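You operate a simulated robot arm through the tools that you are given. There is no shell and no other tool.

Carry out the task below with a simulated robot arm. There is one attempt and no reset: what you move stays moved.

## Task
Measure the sleeve by the caliper and put the seal carton of that size in the red parts tray.
Fine: use the caliper; put the sleeve back and leave the caliper shut. Set down upright: what you pick out.

It is judged by the outcome, as a careful person would: the job done as asked, and still so three seconds after it is handed in. It fails if anything else is knocked over, pushed out of place, dropped, spilled or broken. Lids that push on must go on centred and level and be pressed home; caps that screw on are set level and turned clockwise until they are tight.

## Robot
A 7-joint arm with a two-finger parallel gripper, fixed in place. Base frame: the origin is at the foot of the arm, x ahead of it, y to its left, z up; the work surface is at about z = 86. Units: cm, degrees, N and s.
Its first joint turns from -149.0 to 149.0 degrees. Payload 3.43 kg.
The TCP is the grasp point between the finger pads, 3 cm short of the fingertips. In the tool frame z runs along the fingers and y along their closing line. The gripper opens to 9.4 cm. The fingers are 2.8 cm wide and 1 cm thick; the gripper's body (5 by 9.6 cm) begins 5.5 cm behind the TCP.
Orientation is that of the tool frame in the base frame, as [roll, pitch, yaw] about the fixed x, y, z axes, in that order (R = Rz(yaw) Ry(pitch) Rx(roll)). With the fingers straight down and closing along the base's y, the tool's x points along the base's -x, its y along +y and its z along -z.

## Interface
- The arm moves only by the tool drive_tool. Its argument "increments" is text: rows parted by semicolons, each of 7 numbers parted by spaces: the opening, from 0 (shut) to 1 (fully open), then the shift along the tool's x, y, z in cm, then the turn, a rotation vector about the tool's x, y, z in degrees. In form: grip tx ty tz rx ry rz; .... A call has 1 to 20 rows; each row is the pose to reach, as a shift and turn from the pose commanded when the call began, along the tool's axes at that moment. A row lasts 0.2 s, in which the tool goes at most 5 cm and 8.6 degrees; a call with a longer step from one row to the next is refused whole, and so is a gripper value outside its range. A pose out of reach is approached as far as the arm can. The call stops where the force on the tool passes 90 N (or 10 N more than at its start, if that is more) or the arm is blocked; 0.2 s more then pass. The fingers move at their own pace (about 4.5 cm/s each) and stop on an object; they squeeze with about 26 N. The grip force told is the motor's: it shows also when the fingers shut on nothing. Time passes only in rows, and 0.2 s behind the last, so rows that repeat a pose let the fingers close. The reply holds the time, the measured pose of the TCP, the force on the tool along the base axes, the opening and the grip force, in the units named above and with some noise, with the torque about the TCP (base axes, N m) and any sound that the robot's microphone picked up, and new pictures: "pictures" is both (left out), scene, wrist or none.
- Cameras (640 x 400 px; columns grow to the right, rows downward): "scene" is fixed at [4.7, 50.07, 158.21]; the picture's right is [0.42, -0.91, 0.00], its down [-0.70, -0.33, -0.63] and it looks along [0.57, 0.27, -0.78] (base axes); focal length 330 px, centre (320, 200). "wrist" rides on the gripper at [7.6, 1.4, -10.3] in the tool frame; the picture's right is [-0.18, 0.98, 0.00], its down [-0.75, -0.14, -0.64] and it looks along [-0.63, -0.12, 0.77] (tool axes); focal length 243 px, centre (320, 200). There is no depth. A picture from a camera that has moved, and an enlarged one, comes with that camera's place and axes in the base frame and with its lens.
- enlarge(camera, box): a new picture of the part [left, top, right, bottom] of that camera's present view, enlarged. It takes no simulated time.
- job_done(): hands the job in; it is judged then, once.

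Places have to be worked out from the pictures, the camera data and where the tool is seen. Open the gripper and draw the arm clear of the work before you hand the job in, unless the task says otherwise.

The tools are called after "Request:" as a command line: name --argument value ..., lists and objects as JSON in quotes. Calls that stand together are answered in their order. drive_tool: Moves the arm, as the interface text tells. Its arguments: {"type":"object","properties":{"increments":{"type":"string"},"pictures":{"type":"string","enum":["both","scene","wrist","none"]}},"required":["increments"]} The other tools are called the same way: enlarge (camera, box) takes an enlarged picture of a part of a camera's view; job_done () hands the job in.

At the start:

```text
time_s: 0.0
ee_pos: [68.95, 44.41, 108.41]
orientation: [180.0, 0.0, 179.9]
wrist_force: [0.1, 0.5, 0.1]
moment: [0.01, 0.0, -0.03]
width: 9.42
grip_force: 0.1
```

scene: 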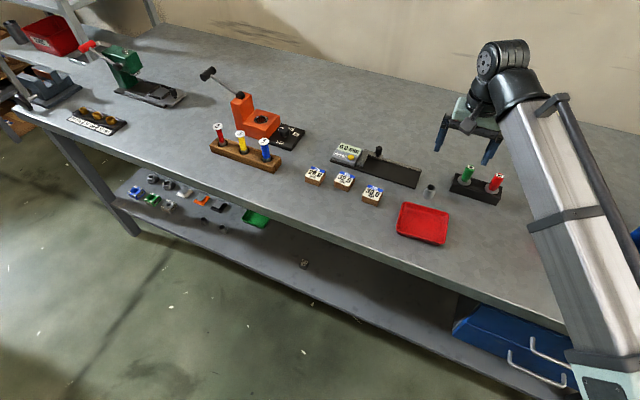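
wrist: 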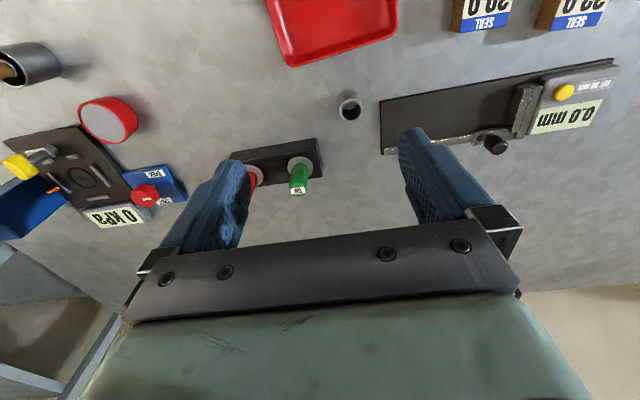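

The scene shows the caliper, the sleeve (small grey cylinder near the red tray), three seal cartons and the tray. I enlarge both views to read details before moving.

Request:
enlarge --camera "scene" --box '[290, 130, 460, 250]'

Request:
enlarge --camera "wrist" --box '[320, 0, 640, 200]'

```text
3.33 times, centred on (375, 190) of scene
camera zoom: at [4.7, 50.07, 158.21], right [0.42, -0.91, 0.0], down [-0.7, -0.33, -0.63], along [0.57, 0.27, -0.78], focal length 1098 px, centre (137, 233)
```

zoom: 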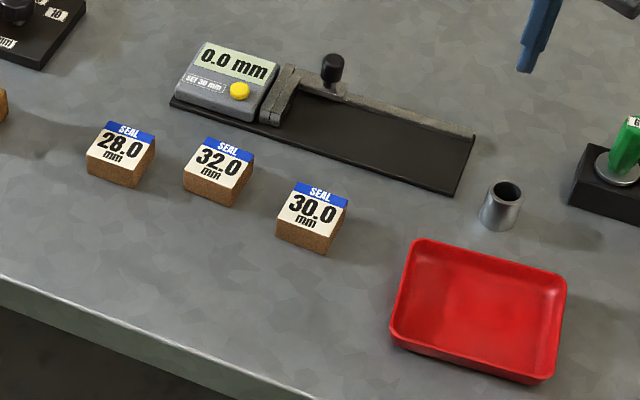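

```text
2.00 times, centred on (480, 100) of wrist
camera zoom: at [61.46, 45.69, 118.78], right [0.18, 0.98, 0.0], down [0.75, -0.14, 0.64], along [0.63, -0.12, -0.77], focal length 485 px, centre (0, 400)
```

zoom: 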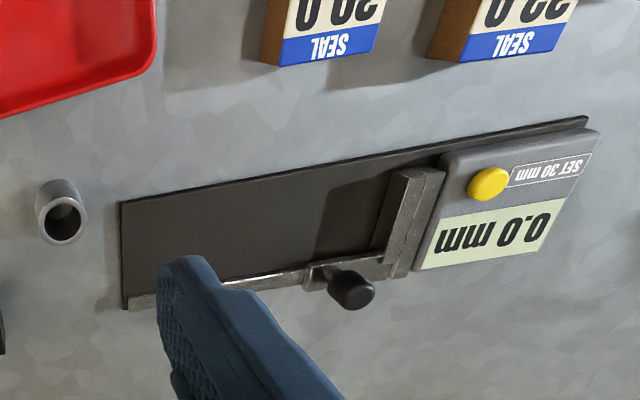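

Next I look more closely at the caliper jaws, the gauges in the black block, and the rest of the bench.

Request:
enlarge --camera "scene" --box '[325, 135, 425, 198]'

Request:
enlarge --camera "wrist" --box '[480, 50, 640, 160]'

Request:
enlarge --camera "wrist" --box '[0, 80, 380, 260]'

Request:
enlarge --camera "scene" --box '[190, 60, 330, 190]'

Request:
enlarge --camera "scene" --box '[400, 140, 540, 250]'

```text
6.35 times, centred on (375, 166) of scene
camera zoom: at [4.7, 50.07, 158.21], right [0.42, -0.91, 0.0], down [-0.7, -0.33, -0.63], along [0.57, 0.27, -0.78], focal length 2092 px, centre (-29, 413)
```

zoom: 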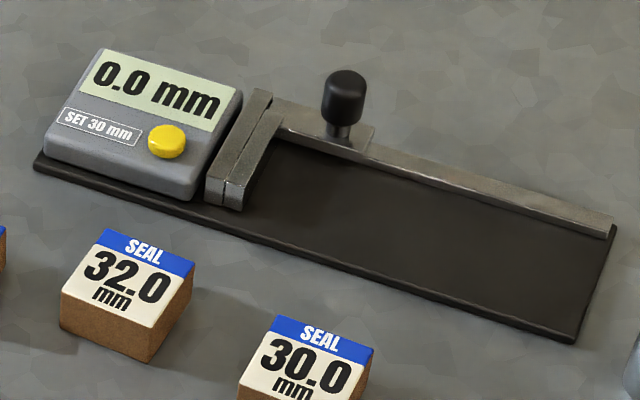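

```text
3.64 times, centred on (560, 105) of wrist
camera zoom: at [61.46, 45.69, 118.78], right [0.18, 0.98, 0.0], down [0.75, -0.14, 0.64], along [0.63, -0.12, -0.77], focal length 882 px, centre (-553, 546)
```

zoom: 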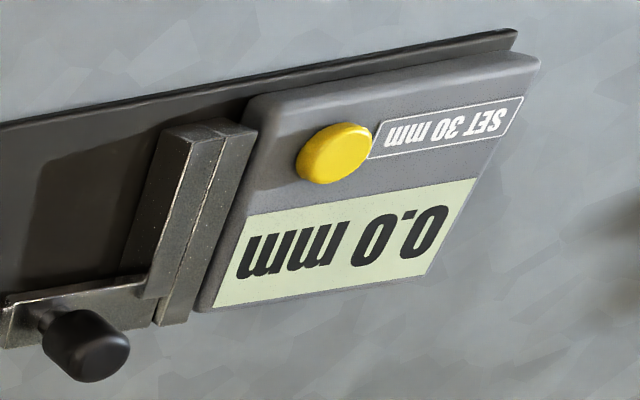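

```text
1.68 times, centred on (190, 170) of wrist
camera zoom: at [61.46, 45.69, 118.78], right [0.18, 0.98, 0.0], down [0.75, -0.14, 0.64], along [0.63, -0.12, -0.77], focal length 409 px, centre (539, 250)
```

zoom: 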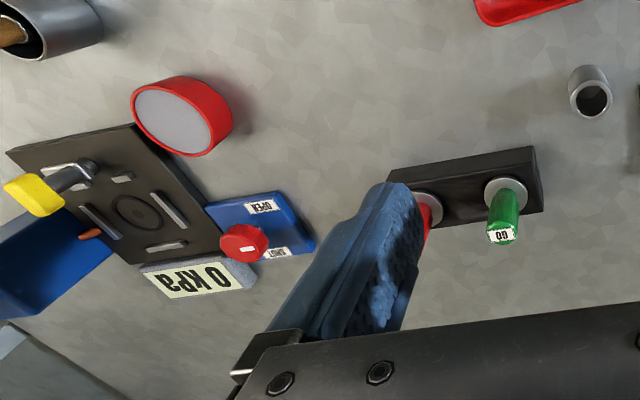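

```text
3.08 times, centred on (260, 125) of scene
camera zoom: at [4.7, 50.07, 158.21], right [0.42, -0.91, 0.0], down [-0.7, -0.33, -0.63], along [0.57, 0.27, -0.78], focal length 1014 px, centre (505, 431)
```

zoom: 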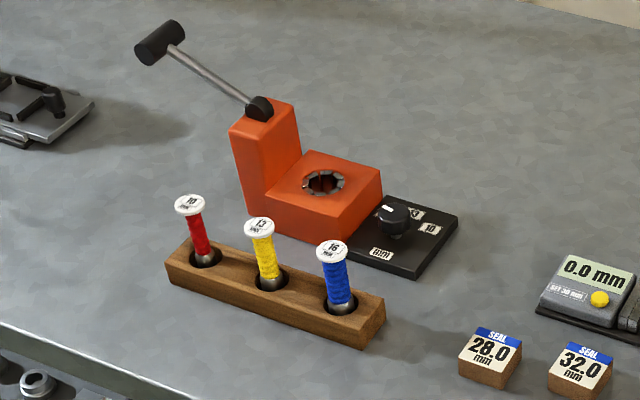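

```text
3.64 times, centred on (470, 195) of scene
camera zoom: at [4.7, 50.07, 158.21], right [0.42, -0.91, 0.0], down [-0.7, -0.33, -0.63], along [0.57, 0.27, -0.78], focal length 1198 px, centre (-226, 218)
```

zoom: 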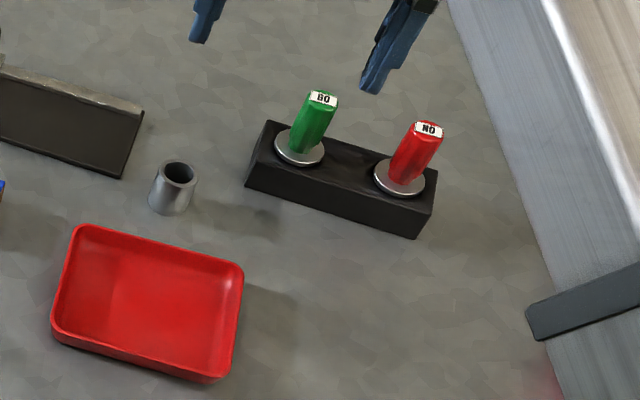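

The caliper reads 0.0 mm with its jaws shut, and I estimate it at x≈72–79, y≈52–79, with the knob near (78.5, 65.5). The sleeve is near (72, 47.4). I move the tool over towards the caliper at safe height for a closer wrist view.

Request:
drive_tool --increments "1 0.75 3.9 0 0 0 0; 1 1.5 7.8 0 0 0 0; 1 2.25 11.7 0 0 0 0; 1 3 15.6 0 0 0 0; 1 3 15.6 0 0 0 0"

```text
time_s: 1.2
ee_pos: [65.98, 59.98, 108.32]
orientation: [-180.0, 0.0, -180.0]
wrist_force: [0.8, -0.3, 0.7]
moment: [-0.03, -0.01, -0.02]
width: 9.41
grip_force: 0.0
camera wrist: at [58.41, 61.27, 118.7], right [0.18, 0.98, 0.0], down [0.75, -0.14, 0.64], along [0.63, -0.12, -0.77], focal length 243 px, centre (320, 200)
```

scene: 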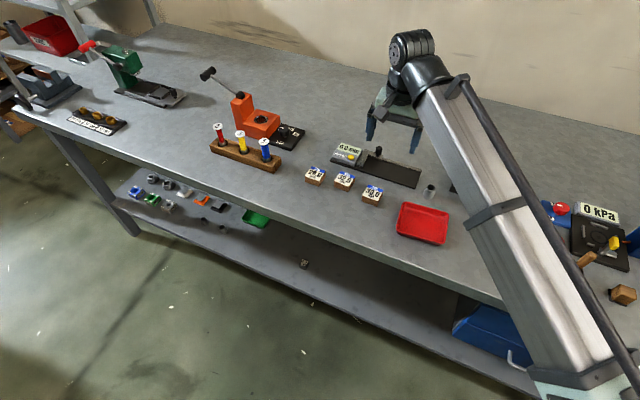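
wrist: 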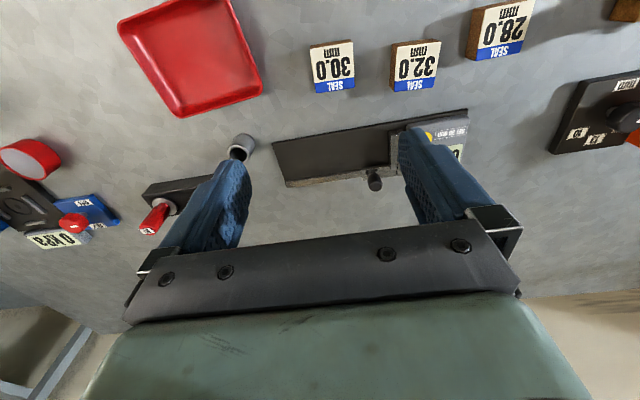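

Request:
enlarge --camera "wrist" --box '[210, 90, 480, 250]'

Request:
enlarge --camera "scene" --box '[320, 130, 450, 250]'

```text
2.37 times, centred on (345, 170) of wrist
camera zoom: at [58.41, 61.27, 118.7], right [0.18, 0.98, 0.0], down [0.75, -0.14, 0.64], along [0.63, -0.12, -0.77], focal length 575 px, centre (261, 271)
```

zoom: 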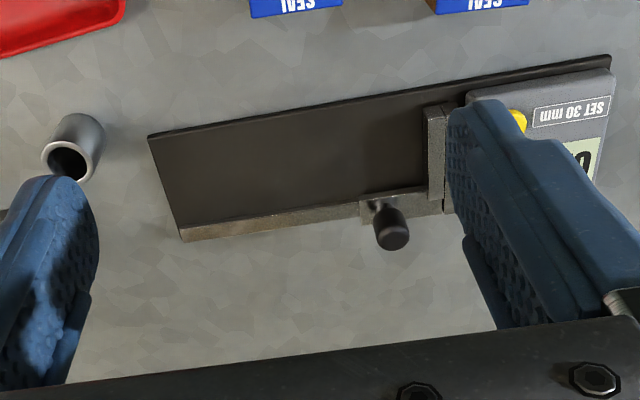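

```text
3.33 times, centred on (385, 190) of scene
camera zoom: at [4.7, 50.07, 158.21], right [0.42, -0.91, 0.0], down [-0.7, -0.33, -0.63], along [0.57, 0.27, -0.78], focal length 1098 px, centre (103, 233)
```

zoom: 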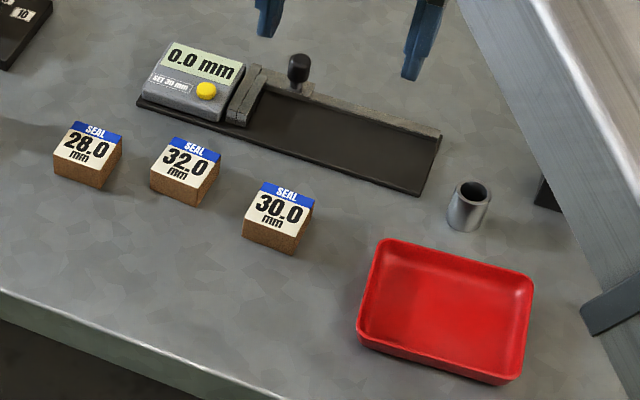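

The knob stands at about (79.5, 65.1), with its top at z≈91.8; this is near the edge of the vertical reach, so I will tilt the tool about 20° outward. First I hover short of and above the knob with the fingers partly closed.

Request:
drive_tool --increments "0.5 -2.6 1.3 2.3 0 -5 0; 0.5 -5.2 2.6 4.6 0 -10 0; 0.5 -7.8 3.9 7 0 -15 0; 0.5 -10.5 5.1 9.3 0 -20 0; 0.5 -10.5 5.1 9.3 0 -20 0; 0.5 -10.5 5.1 9.3 0 -20 0"

```text
time_s: 2.6
ee_pos: [76.48, 65.05, 99.07]
orientation: [-180.0, 20.0, -180.0]
wrist_force: [0.2, 0.0, 0.6]
moment: [-0.01, -0.01, -0.03]
width: 4.69
grip_force: 0.1
camera wrist: at [65.94, 66.37, 106.18], right [0.17, 0.98, 0.06], down [0.49, -0.14, 0.86], along [0.86, -0.12, -0.5], focal length 243 px, centre (320, 200)
```

scene: 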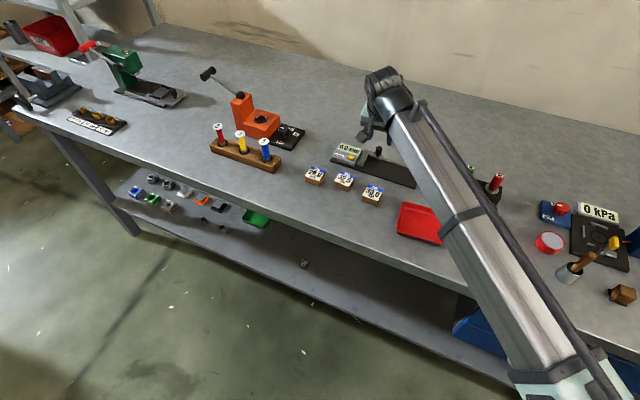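
wrist: 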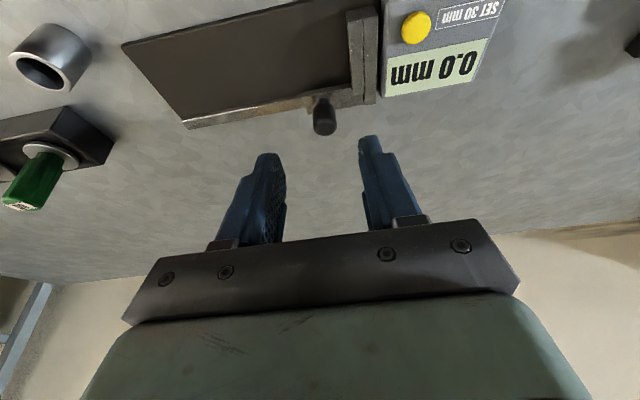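

Request:
enlarge --camera "wrist" --box '[220, 0, 520, 190]'

Request:
enlarge --camera "scene" --box '[320, 110, 450, 210]'

```text
2.11 times, centred on (370, 95) of wrist
camera zoom: at [65.94, 66.37, 106.18], right [0.17, 0.98, 0.06], down [0.49, -0.14, 0.86], along [0.86, -0.12, -0.5], focal length 511 px, centre (215, 421)
```

zoom: 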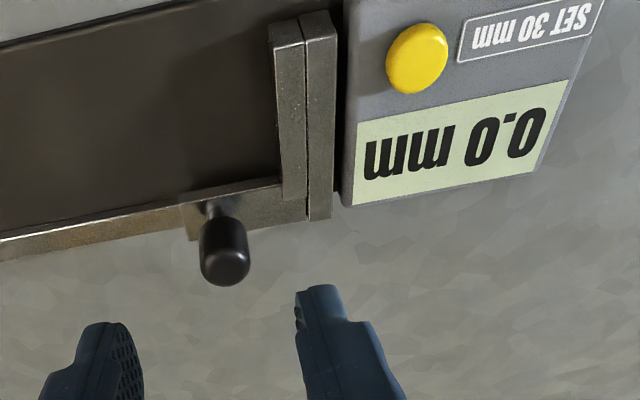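

```text
4.00 times, centred on (385, 160) of scene
camera zoom: at [4.7, 50.07, 158.21], right [0.42, -0.91, 0.0], down [-0.7, -0.33, -0.63], along [0.57, 0.27, -0.78], focal length 1318 px, centre (60, 360)
```

zoom: 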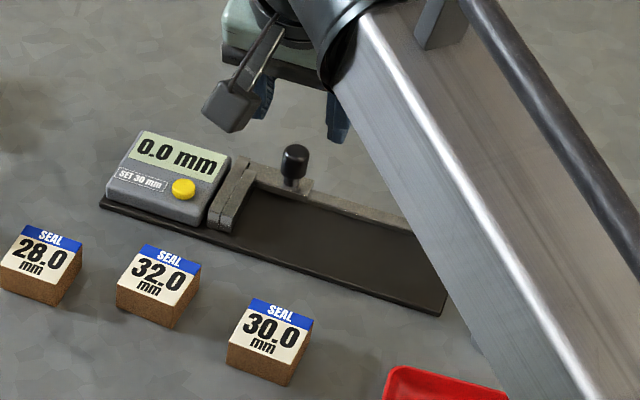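

The knob centre now measures about (79.4, 65.2), top z≈91.5. I descend along the tool axis so the fingertips straddle the knob without touching the rail.

Request:
drive_tool --increments "0.5 0.1 0.05 2.5 0 0 0; 0.5 0.15 0.1 5 0 0 0; 0.5 0.2 0.1 6.9 0 0 0; 0.5 0.2 0.1 6.9 0 0 0"

```text
time_s: 3.6
ee_pos: [78.76, 65.15, 92.48]
orientation: [179.9, 20.0, 179.9]
wrist_force: [-0.4, 0.1, -0.9]
moment: [-0.01, -0.01, 0.01]
width: 4.69
grip_force: 0.0
camera wrist: at [68.15, 66.46, 99.68], right [0.17, 0.98, 0.06], down [0.49, -0.14, 0.86], along [0.86, -0.12, -0.5], focal length 243 px, centre (320, 200)
```

scene: 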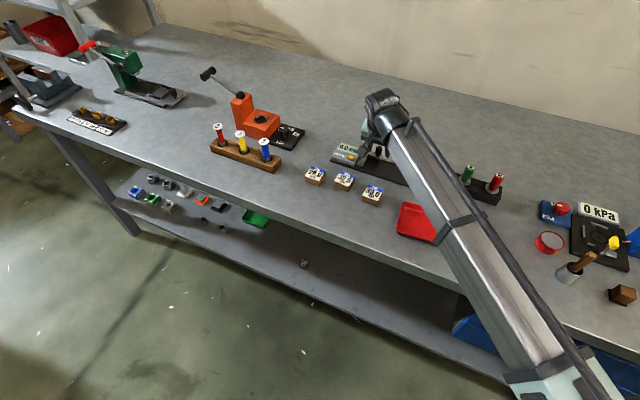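
wrist: 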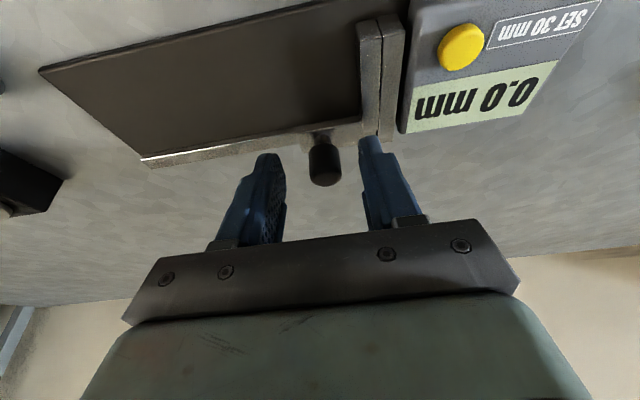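

The knob sits between the fingers at y≈65.25. I narrow the fingers to a loose cage around it (about 2.4 cm) without squeezing.

Request:
drive_tool --increments "0.25 0 0.1 0 0 0 0; 0.25 0 0.1 0 0 0 0; 0.25 0 0.1 0 0 0 0"

Request:
enlarge --camera "wrist" --box '[220, 90, 440, 230]'

```text
time_s: 4.4
ee_pos: [78.64, 65.28, 92.54]
orientation: [179.9, 20.0, -179.9]
wrist_force: [0.0, -0.3, 0.0]
moment: [0.0, -0.03, 0.0]
width: 2.33
grip_force: 0.0
camera wrist: at [68.13, 66.55, 99.7], right [0.17, 0.98, 0.06], down [0.49, -0.14, 0.86], along [0.86, -0.12, -0.5], focal length 243 px, centre (320, 200)
```

scene: 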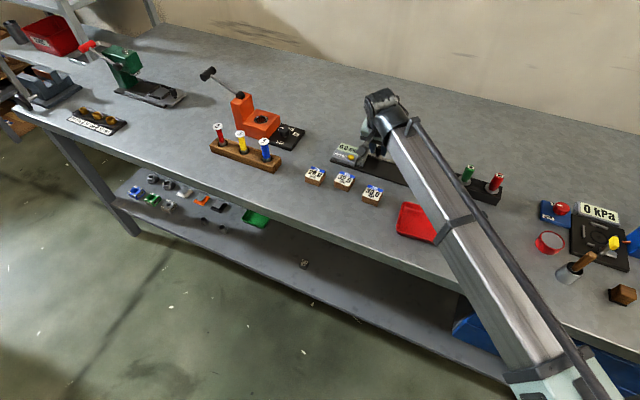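
wrist: 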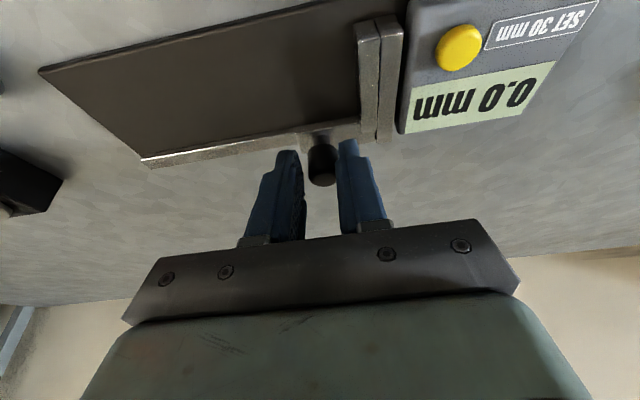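

```text
2.86 times, centred on (330, 160) of wrist
camera zoom: at [68.13, 66.55, 99.7], right [0.17, 0.98, 0.06], down [0.49, -0.14, 0.86], along [0.86, -0.12, -0.5], focal length 693 px, centre (291, 314)
```

zoom: 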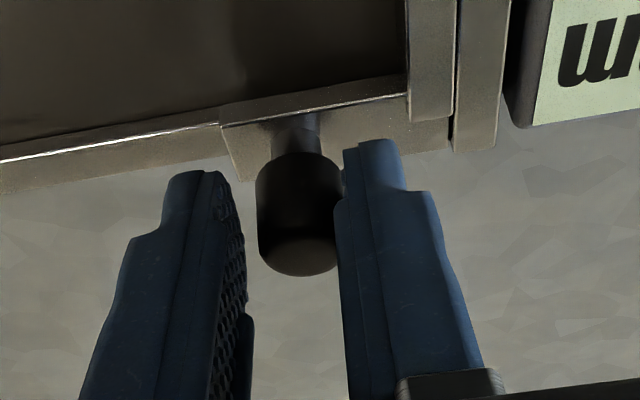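

The cage looks right, with the +y finger beside the knob. I now slide the jaw open gently towards −y and watch the force.

Request:
drive_tool --increments "0.25 0 -0.3 0 0 0 0; 0.25 0 -0.6 0 0 0 0; 0.25 0 -0.9 0 0 0 0; 0.25 0 -1.2 0 0 0 0; 0.25 0 -1.5 0 0 0 0" --pictures "wrist"

```text
time_s: 5.6
ee_pos: [78.61, 63.79, 92.45]
orientation: [180.0, 20.0, -180.0]
wrist_force: [-0.7, 0.7, -0.5]
moment: [0.06, 0.01, 0.06]
width: 2.41
grip_force: 0.7
camera wrist: at [68.1, 65.1, 99.7], right [0.17, 0.98, 0.06], down [0.49, -0.14, 0.86], along [0.86, -0.12, -0.5], focal length 243 px, centre (320, 200)
```

wrist: 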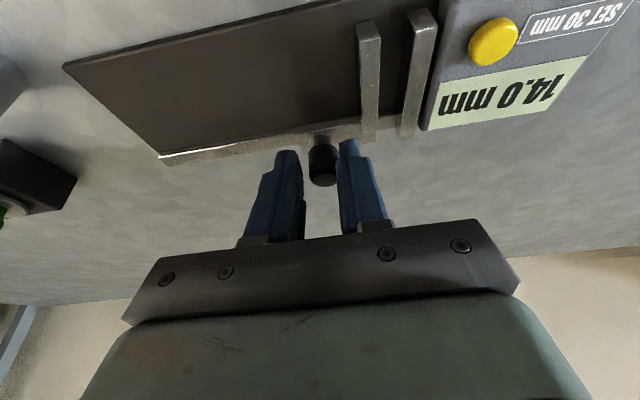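

The slide moves freely (about 1 N) and the display follows (14.0 mm). I open it by another 5 cm so that the sleeve can fit comfortably.

Request:
drive_tool --increments "0.25 0 -0.5 0 0 0 0; 0.25 0 -1.0 0 0 0 0; 0.25 0 -1.5 0 0 0 0; 0.25 0 -2.0 0 0 0 0; 0.25 0 -2.5 0 0 0 0; 0.25 0 -3.0 0 0 0 0; 0.25 0 -3.5 0 0 0 0; 0.25 0 -4.0 0 0 0 0; 0.25 0 -4.5 0 0 0 0; 0.25 0 -5.0 0 0 0 0; 0.25 0 -5.0 0 0 0 0" --pictures "wrist"

```text
time_s: 8.0
ee_pos: [78.61, 58.84, 92.68]
orientation: [180.0, 20.0, 180.0]
wrist_force: [0.1, 11.3, 0.7]
moment: [0.24, -0.04, 0.18]
width: 2.99
grip_force: 5.8
camera wrist: at [68.1, 60.17, 99.71], right [0.17, 0.98, 0.06], down [0.49, -0.14, 0.86], along [0.86, -0.12, -0.5], focal length 243 px, centre (320, 200)
```

wrist: 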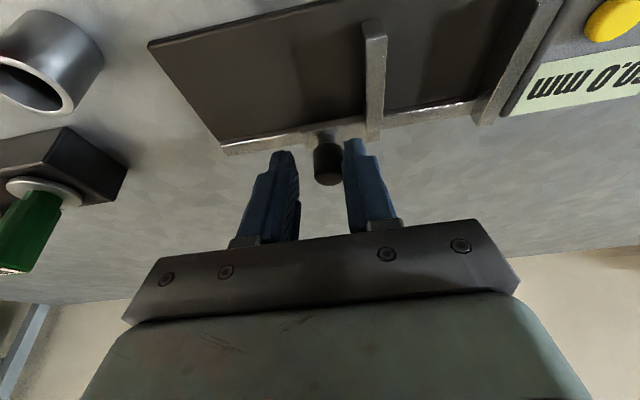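

The display reads x0.0 (apparently the 60 mm end of travel), and the force rose to 11 N at the stop. I back off a little, open the fingers and retreat along the tool axis.

Request:
drive_tool --increments "0.25 0 0.4 0 0 0 0; 0.5 0 0.4 0 0 0 0; 0.5 0 0.4 0 0 0 0; 0.5 0 0.4 0 0 0 0; 0.5 0 0.4 -3 0 0 0; 0.5 0 0.4 -6 0 0 0; 0.5 0 0.4 -9 0 0 0; 0.5 0 0.4 -9 0 0 0"

Request:
enlarge --camera "wrist" --box '[100, 0, 640, 200]'

Request:
enlarge --camera "scene" --box '[325, 135, 425, 198]'

```text
time_s: 9.8
ee_pos: [75.49, 59.15, 100.92]
orientation: [-180.0, 20.0, -179.9]
wrist_force: [-0.4, -0.3, -0.4]
moment: [0.01, 0.02, 0.04]
width: 4.7
grip_force: 0.2
camera wrist: at [65.05, 60.58, 108.14], right [0.17, 0.98, 0.06], down [0.49, -0.14, 0.86], along [0.86, -0.12, -0.5], focal length 243 px, centre (320, 200)
```

scene: 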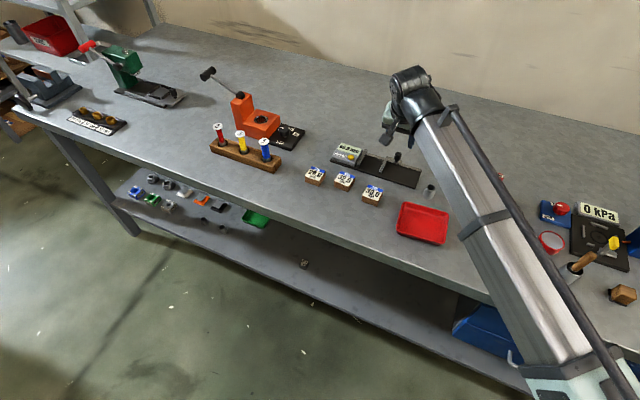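
wrist: 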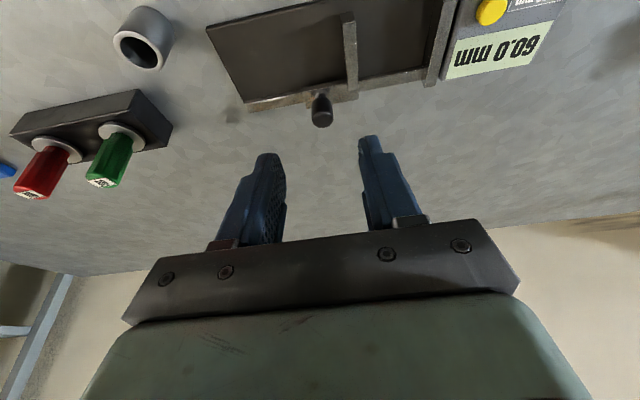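

```text
1.19 times, centred on (370, 100) of wrist
camera zoom: at [65.05, 60.58, 108.14], right [0.17, 0.98, 0.06], down [0.49, -0.14, 0.86], along [0.86, -0.12, -0.5], focal length 288 px, centre (261, 318)
```

zoom: 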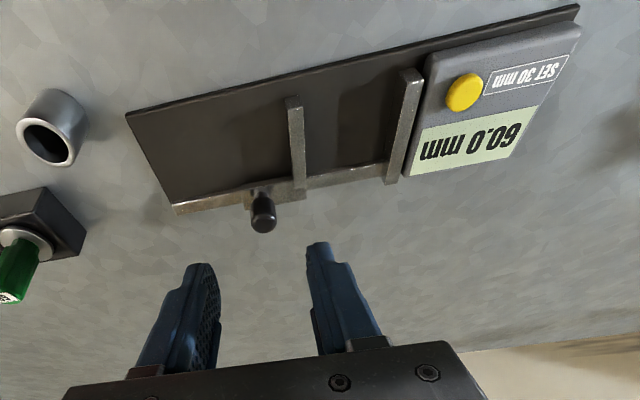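

```text
6.35 times, centred on (375, 166) of scene
camera zoom: at [4.7, 50.07, 158.21], right [0.42, -0.91, 0.0], down [-0.7, -0.33, -0.63], along [0.57, 0.27, -0.78], focal length 2092 px, centre (-29, 413)
```

zoom: 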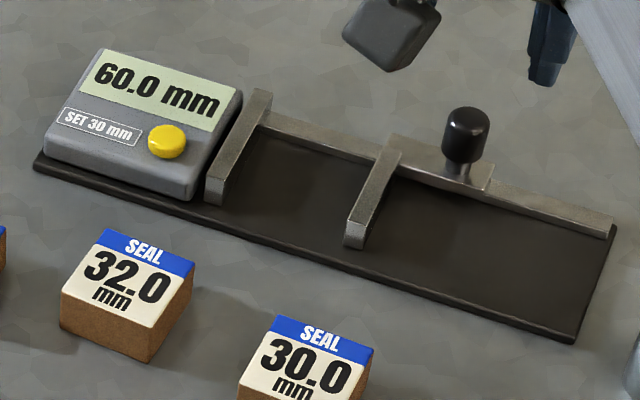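

The caliper has not shifted and is open at 60.0 mm. Now I straighten the tool and hover over the sleeve near (72, 47.4) to locate it precisely.

Request:
drive_tool --increments "0.6 1.1 -2.9 0.1 0 5 0; 0.6 2.2 -5.9 0.2 0 10 0; 0.6 3.3 -8.8 0.3 0 15 0; 0.6 4.41 -11.75 0.42 0 20 0; 0.6 4.41 -11.75 0.42 0 20 0; 0.6 4.41 -11.75 0.42 0 20 0"

Request:
enlarge --camera "wrist" --box '[200, 0, 440, 160]'

Request:
enlarge --camera "scene" --box '[390, 140, 490, 210]'

```text
time_s: 11.2
ee_pos: [71.7, 47.52, 99.21]
orientation: [180.0, 0.0, 180.0]
wrist_force: [0.3, -0.1, -0.4]
moment: [-0.02, -0.04, 0.0]
width: 5.64
grip_force: 0.0
camera wrist: at [64.05, 48.77, 109.46], right [0.18, 0.98, 0.0], down [0.75, -0.14, 0.64], along [0.63, -0.12, -0.77], focal length 243 px, centre (320, 200)
```

scene: 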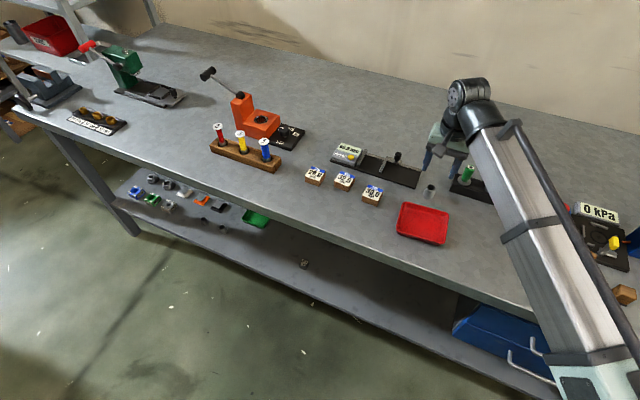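
wrist: 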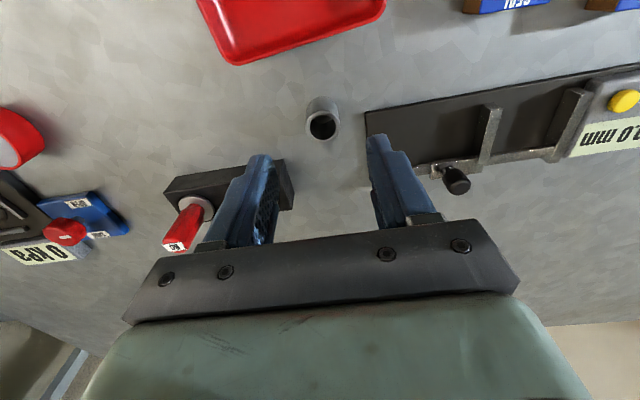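

```text
2.50 times, centred on (320, 80) of wrist
camera zoom: at [64.05, 48.77, 109.46], right [0.18, 0.98, 0.0], down [0.75, -0.14, 0.64], along [0.63, -0.12, -0.77], focal length 606 px, centre (320, 500)
```

zoom: 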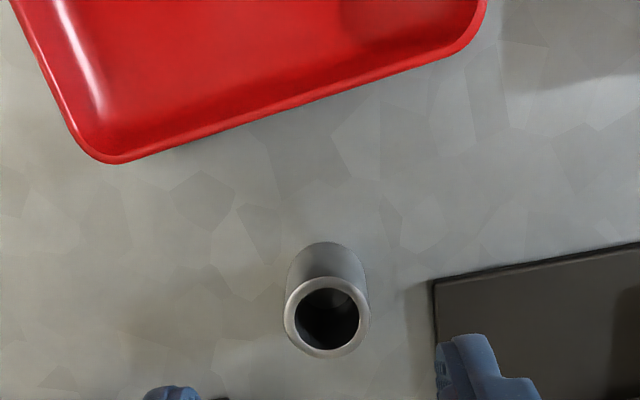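

```text
5.71 times, centred on (440, 175) of scene
camera zoom: at [4.7, 50.07, 158.21], right [0.42, -0.91, 0.0], down [-0.7, -0.33, -0.63], along [0.57, 0.27, -0.78], focal length 1883 px, centre (-366, 343)
```

zoom: 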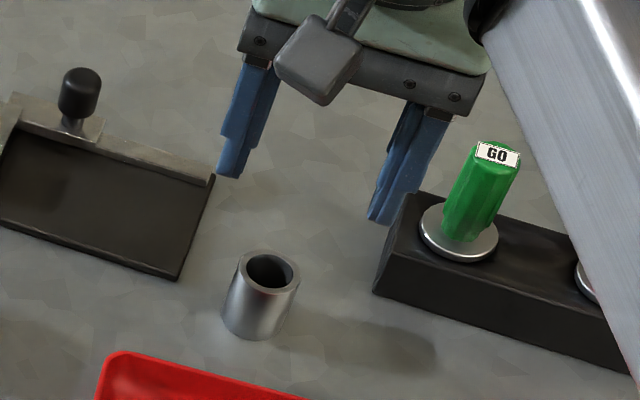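

The sleeve stands at about (72.4, 47.4) with its top at z≈89.7. I tilt the tool 12° (to keep the reach when I set it down later) and descend around the top part of the sleeve.

Request:
drive_tool --increments "0.6 -0.1 -0.06 2 0 -6 0; 0.6 -0.23 -0.12 4 0 -12 0; 0.6 -0.23 -0.12 6 0 -12 0; 0.6 -0.23 -0.12 8.3 0 -12 0; 0.6 -0.23 -0.12 8.3 0 -12 0"

Request:
enlarge --camera "scene" --box '[390, 140, 490, 210]'

Request:
enlarge --camera "wrist" --box '[200, 80, 440, 230]'

```text
time_s: 12.4
ee_pos: [71.9, 47.52, 90.94]
orientation: [179.9, 12.0, 180.0]
wrist_force: [0.1, 0.1, 0.3]
moment: [-0.04, 0.0, 0.02]
width: 5.63
grip_force: 0.0
camera wrist: at [62.37, 48.71, 99.38], right [0.18, 0.98, 0.04], down [0.6, -0.14, 0.79], along [0.78, -0.12, -0.62], focal length 243 px, centre (320, 200)
```

scene: 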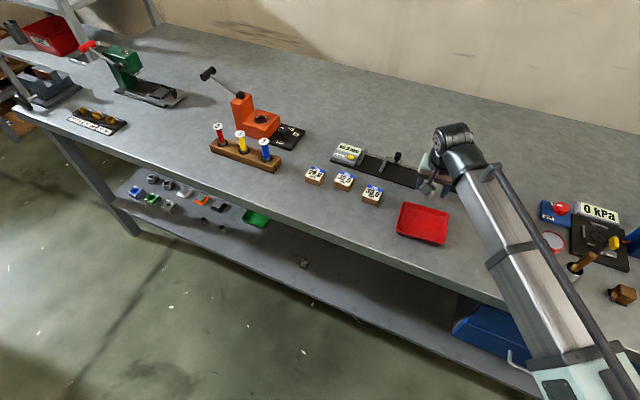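
wrist: 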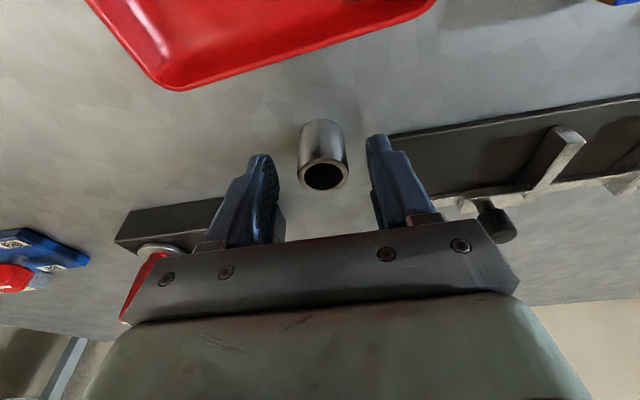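

```text
5.71 times, centred on (440, 175) of scene
camera zoom: at [4.7, 50.07, 158.21], right [0.42, -0.91, 0.0], down [-0.7, -0.33, -0.63], along [0.57, 0.27, -0.78], focal length 1883 px, centre (-366, 343)
```

zoom: 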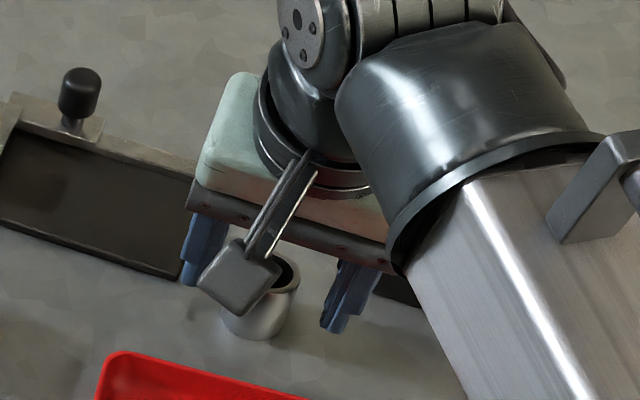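

```text
2.67 times, centred on (320, 155) of wrist
camera zoom: at [62.37, 48.71, 99.38], right [0.18, 0.98, 0.04], down [0.6, -0.14, 0.79], along [0.78, -0.12, -0.62], focal length 647 px, centre (320, 320)
```

zoom: 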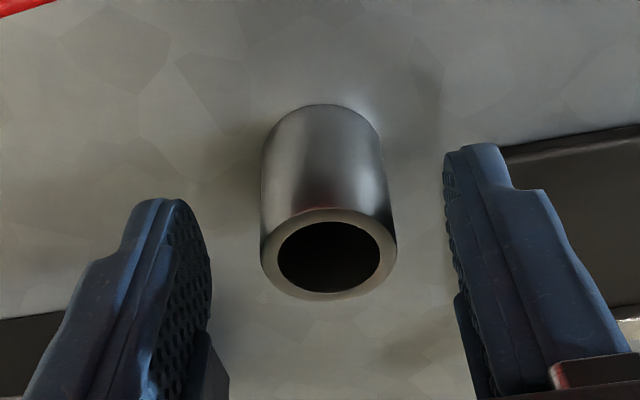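

The sleeve is centred between the fingers. I close on it and check the width reading.

Request:
drive_tool --increments "0.45 0 0 0 0 0 0; 0.3 0 0 0 0 0 0; 0.2 0 0 0 0 0 0; 0.1 0 0 0 0 0 0; 0.1 0 0 0 0 0 0; 0.1 0 0 0 0 0 0" --pictures "wrist"

```text
time_s: 13.8
ee_pos: [71.95, 47.29, 90.75]
orientation: [-180.0, 12.0, 180.0]
wrist_force: [0.1, -0.4, 0.1]
moment: [0.01, -0.04, -0.01]
width: 2.89
grip_force: 25.8
camera wrist: at [62.37, 48.7, 99.4], right [0.18, 0.98, 0.04], down [0.6, -0.14, 0.78], along [0.78, -0.12, -0.62], focal length 243 px, centre (320, 200)
```

wrist: 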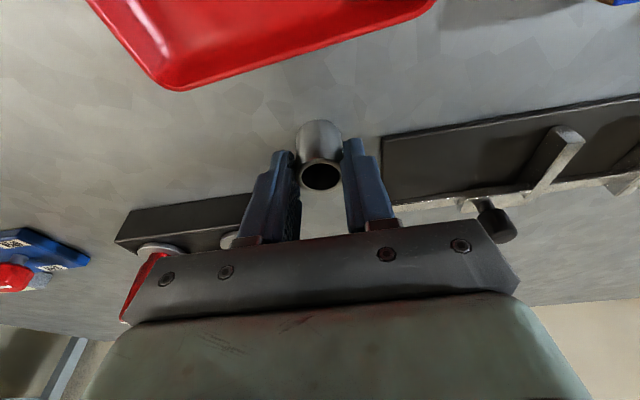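

Width reads 2.89 cm at 26 N, so the sleeve is held. I lift it straight up 8 cm and check the hold.

Request:
drive_tool --increments "0.1 -0.208 0 -0.978 0 0 0; 0.1 -0.416 0 -1.956 0 0 0; 0.1 -0.832 0 -3.912 0 0 0; 0.1 -1.248 0 -5.868 0 0 0; 0.1 -1.664 0 -7.824 0 0 0; 0.1 -1.664 0 -7.824 0 0 0"

Request:
enlarge --camera "wrist" --box '[200, 80, 440, 230]'

```text
time_s: 15.2
ee_pos: [71.73, 47.36, 98.84]
orientation: [180.0, 12.0, -180.0]
wrist_force: [0.1, 0.7, -0.6]
moment: [0.0, -0.01, -0.01]
width: 2.86
grip_force: 25.9
camera wrist: at [62.3, 48.65, 107.33], right [0.18, 0.98, 0.04], down [0.6, -0.14, 0.78], along [0.78, -0.12, -0.62], focal length 243 px, centre (320, 200)
```

scene: 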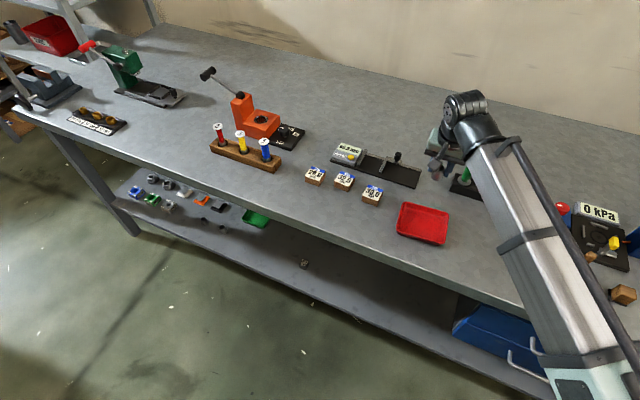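
wrist: 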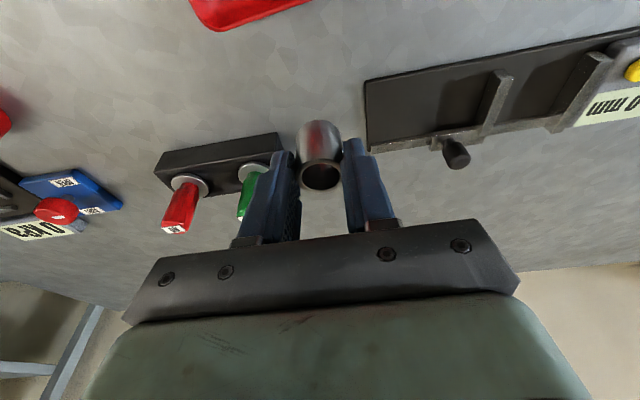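

```text
2.67 times, centred on (320, 155) of wrist
camera zoom: at [62.3, 48.65, 107.33], right [0.18, 0.98, 0.04], down [0.6, -0.14, 0.78], along [0.78, -0.12, -0.62], focal length 647 px, centre (320, 320)
```

zoom: 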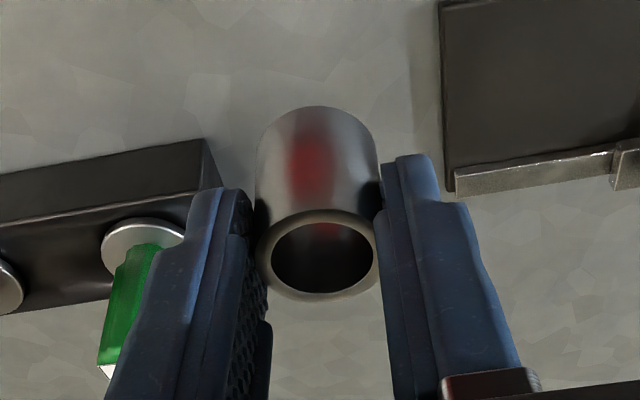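

The sleeve is held upright. I carry it at this height to above the open jaw gap (centre about y=65.8, x≈75).

Request:
drive_tool --increments "0.1 -0.445 3.077 0.095 0 0 0; 0.1 -0.89 6.153 0.189 0 0 0; 0.1 -1.335 9.23 0.284 0 0 0; 0.1 -1.78 12.307 0.379 0 0 0; 0.1 -2.225 15.383 0.473 0 0 0; 0.1 -2.67 18.46 0.568 0 0 0; 0.1 -2.67 18.46 0.568 0 0 0"

Request:
enlarge --camera "wrist" --box '[200, 30, 520, 230]'

Request:
enlarge --camera "scene" --box '[325, 125, 425, 198]'

```text
time_s: 16.8
ee_pos: [74.56, 65.84, 98.86]
orientation: [-180.0, 11.9, 180.0]
wrist_force: [0.1, -0.5, -0.4]
moment: [-0.01, 0.01, -0.02]
width: 2.93
grip_force: 26.8
camera wrist: at [65.09, 67.07, 107.33], right [0.18, 0.98, 0.04], down [0.6, -0.14, 0.78], along [0.78, -0.12, -0.62], focal length 243 px, centre (320, 200)
```

scene: 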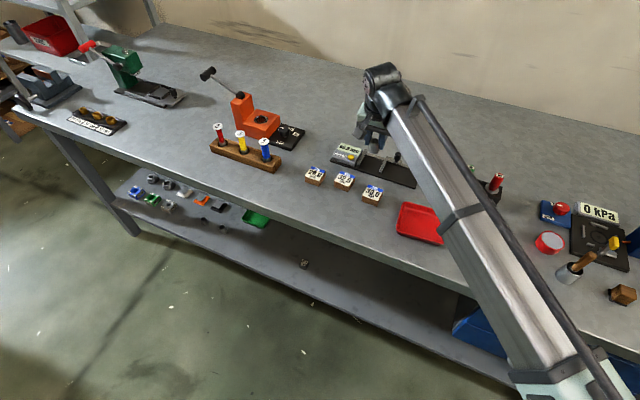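
wrist: 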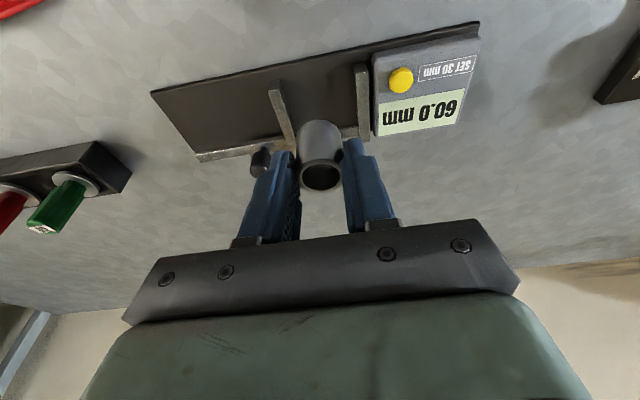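

```text
2.00 times, centred on (360, 130) of wrist
camera zoom: at [65.09, 67.07, 107.33], right [0.18, 0.98, 0.04], down [0.6, -0.14, 0.78], along [0.78, -0.12, -0.62], focal length 485 px, centre (240, 340)
```

zoom: 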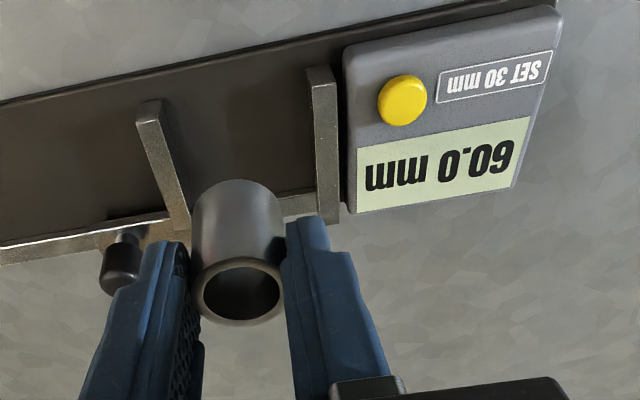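

```text
5.48 times, centred on (375, 162) of scene
camera zoom: at [4.7, 50.07, 158.21], right [0.42, -0.91, 0.0], down [-0.7, -0.33, -0.63], along [0.57, 0.27, -0.78], focal length 1805 px, centre (19, 411)
```

zoom: 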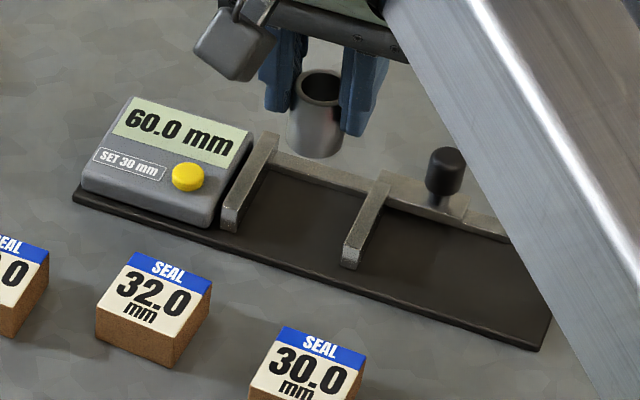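

The jaw gap spans about y=63.0–68.9, so I shift the sleeve slightly to the centre (y≈65.95, x≈75.5) and lower it to just above the plate.

Request:
drive_tool --increments "0.1 -0.489 0.15 0.104 0 0 0; 0.1 -0.031 0.15 2.256 0 0 0; 0.1 0.426 0.15 4.407 0 0 0; 0.1 0.78 0.15 6.08 0 0 0; 0.1 0.78 0.15 6.08 0 0 0"

Request:
enlarge --camera "wrist" --box '[200, 30, 520, 230]'

Request:
enlarge --camera "scene" --box '[325, 125, 425, 198]'

```text
time_s: 18.0
ee_pos: [75.07, 65.84, 92.77]
orientation: [-180.0, 12.1, 180.0]
wrist_force: [-0.2, -0.5, -1.2]
moment: [0.02, 0.04, 0.01]
width: 2.89
grip_force: 26.2
camera wrist: at [65.61, 67.21, 101.27], right [0.18, 0.98, 0.04], down [0.6, -0.14, 0.78], along [0.78, -0.12, -0.62], focal length 243 px, centre (320, 200)
```

scene: 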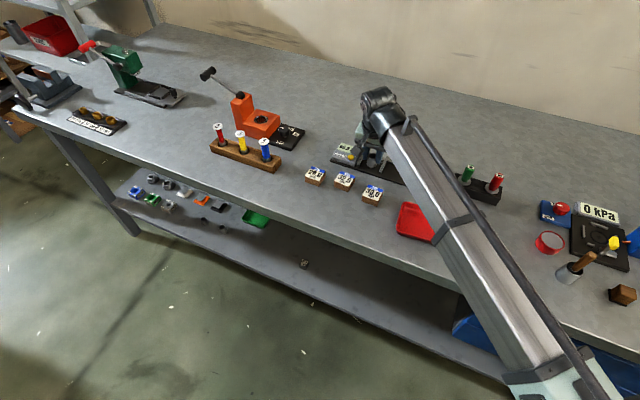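
wrist: 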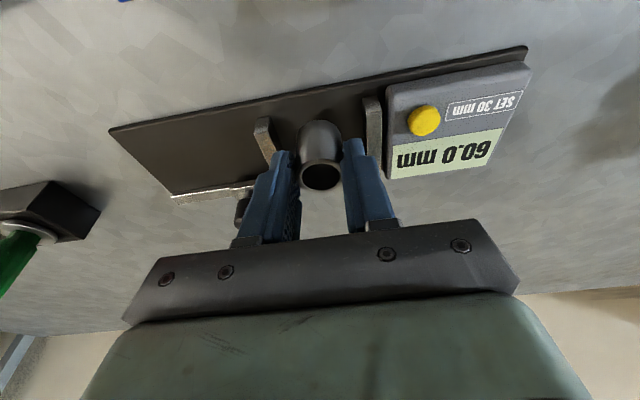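

```text
2.00 times, centred on (360, 130) of wrist
camera zoom: at [65.61, 67.21, 101.27], right [0.18, 0.98, 0.04], down [0.6, -0.14, 0.78], along [0.78, -0.12, -0.62], focal length 485 px, centre (240, 340)
```

zoom: 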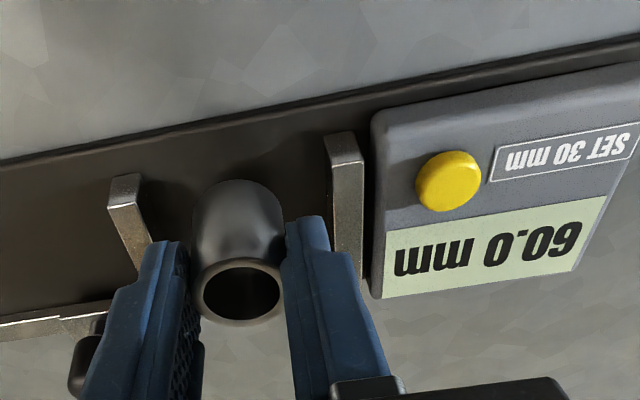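

```text
5.48 times, centred on (375, 162) of scene
camera zoom: at [4.7, 50.07, 158.21], right [0.42, -0.91, 0.0], down [-0.7, -0.33, -0.63], along [0.57, 0.27, -0.78], focal length 1805 px, centre (19, 411)
```

zoom: 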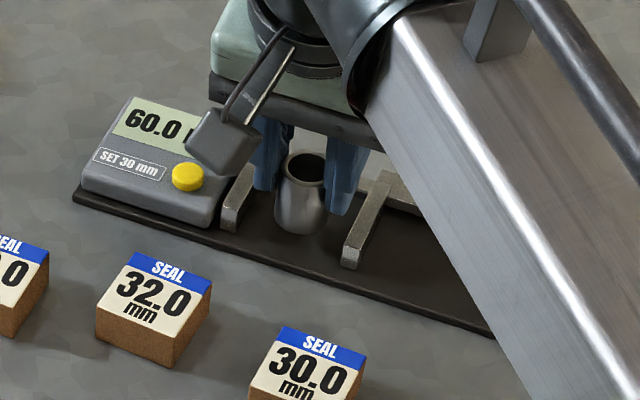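

The sleeve is centred in the gap, its bottom roughly a centimetre above the plate. I lower in small steps and watch the vertical force.

Request:
drive_tool --increments "0.1 0.062 0 0.293 0 0 0; 0.1 0.125 0 0.587 0 0 0; 0.1 0.166 0 0.782 0 0 0; 0.1 0.208 0 0.978 0 0 0; 0.1 0.208 0 0.978 0 0 0" --pictures "none"

```text
time_s: 19.2
ee_pos: [74.98, 66.0, 91.74]
orientation: [179.9, 12.0, -179.9]
wrist_force: [-1.0, -0.4, -0.3]
moment: [0.01, -0.05, 0.04]
width: 2.89
grip_force: 25.9
```

No contact yet at z≈91.7. I continue in 1 mm steps.

Request:
drive_tool --increments "0.1 0.021 0 0.098 0 0 0; 0.1 0.042 0 0.196 0 0 0; 0.1 0.062 0 0.293 0 0 0; 0.1 0.062 0 0.293 0 0 0" --pictures "wrist"

Request:
enlarge --camera "scene" --box '[345, 140, 405, 180]'

```text
time_s: 20.2
ee_pos: [75.06, 65.95, 91.47]
orientation: [180.0, 12.1, -180.0]
wrist_force: [0.2, -0.1, 4.2]
moment: [0.02, -0.08, -0.03]
width: 2.91
grip_force: 25.9
camera wrist: at [65.58, 67.23, 99.99], right [0.18, 0.98, 0.04], down [0.6, -0.14, 0.79], along [0.78, -0.12, -0.62], focal length 243 px, centre (320, 200)
```

wrist: 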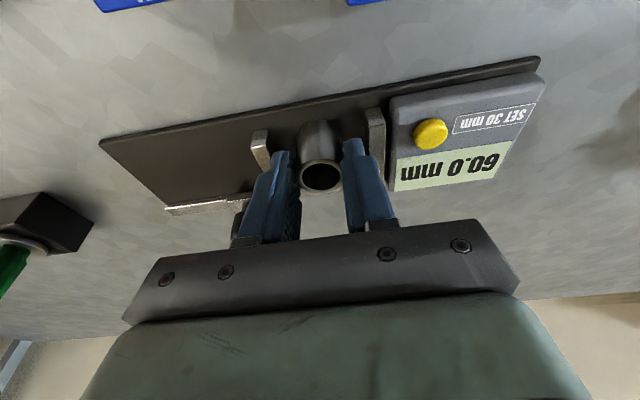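

```text
10.00 times, centred on (375, 160) of scene
camera zoom: at [4.7, 50.07, 158.21], right [0.42, -0.91, 0.0], down [-0.7, -0.33, -0.63], along [0.57, 0.27, -0.78], focal length 3295 px, centre (-230, 600)
```

zoom: 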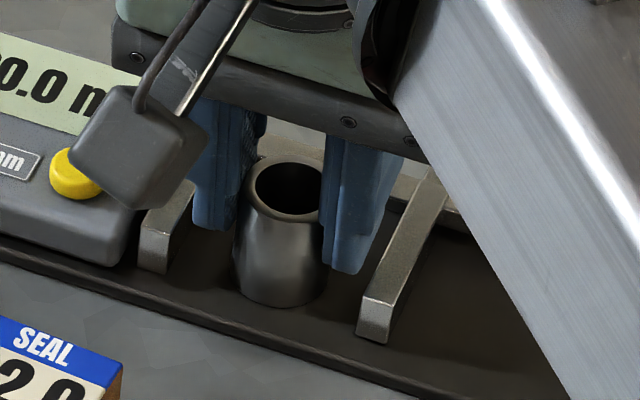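

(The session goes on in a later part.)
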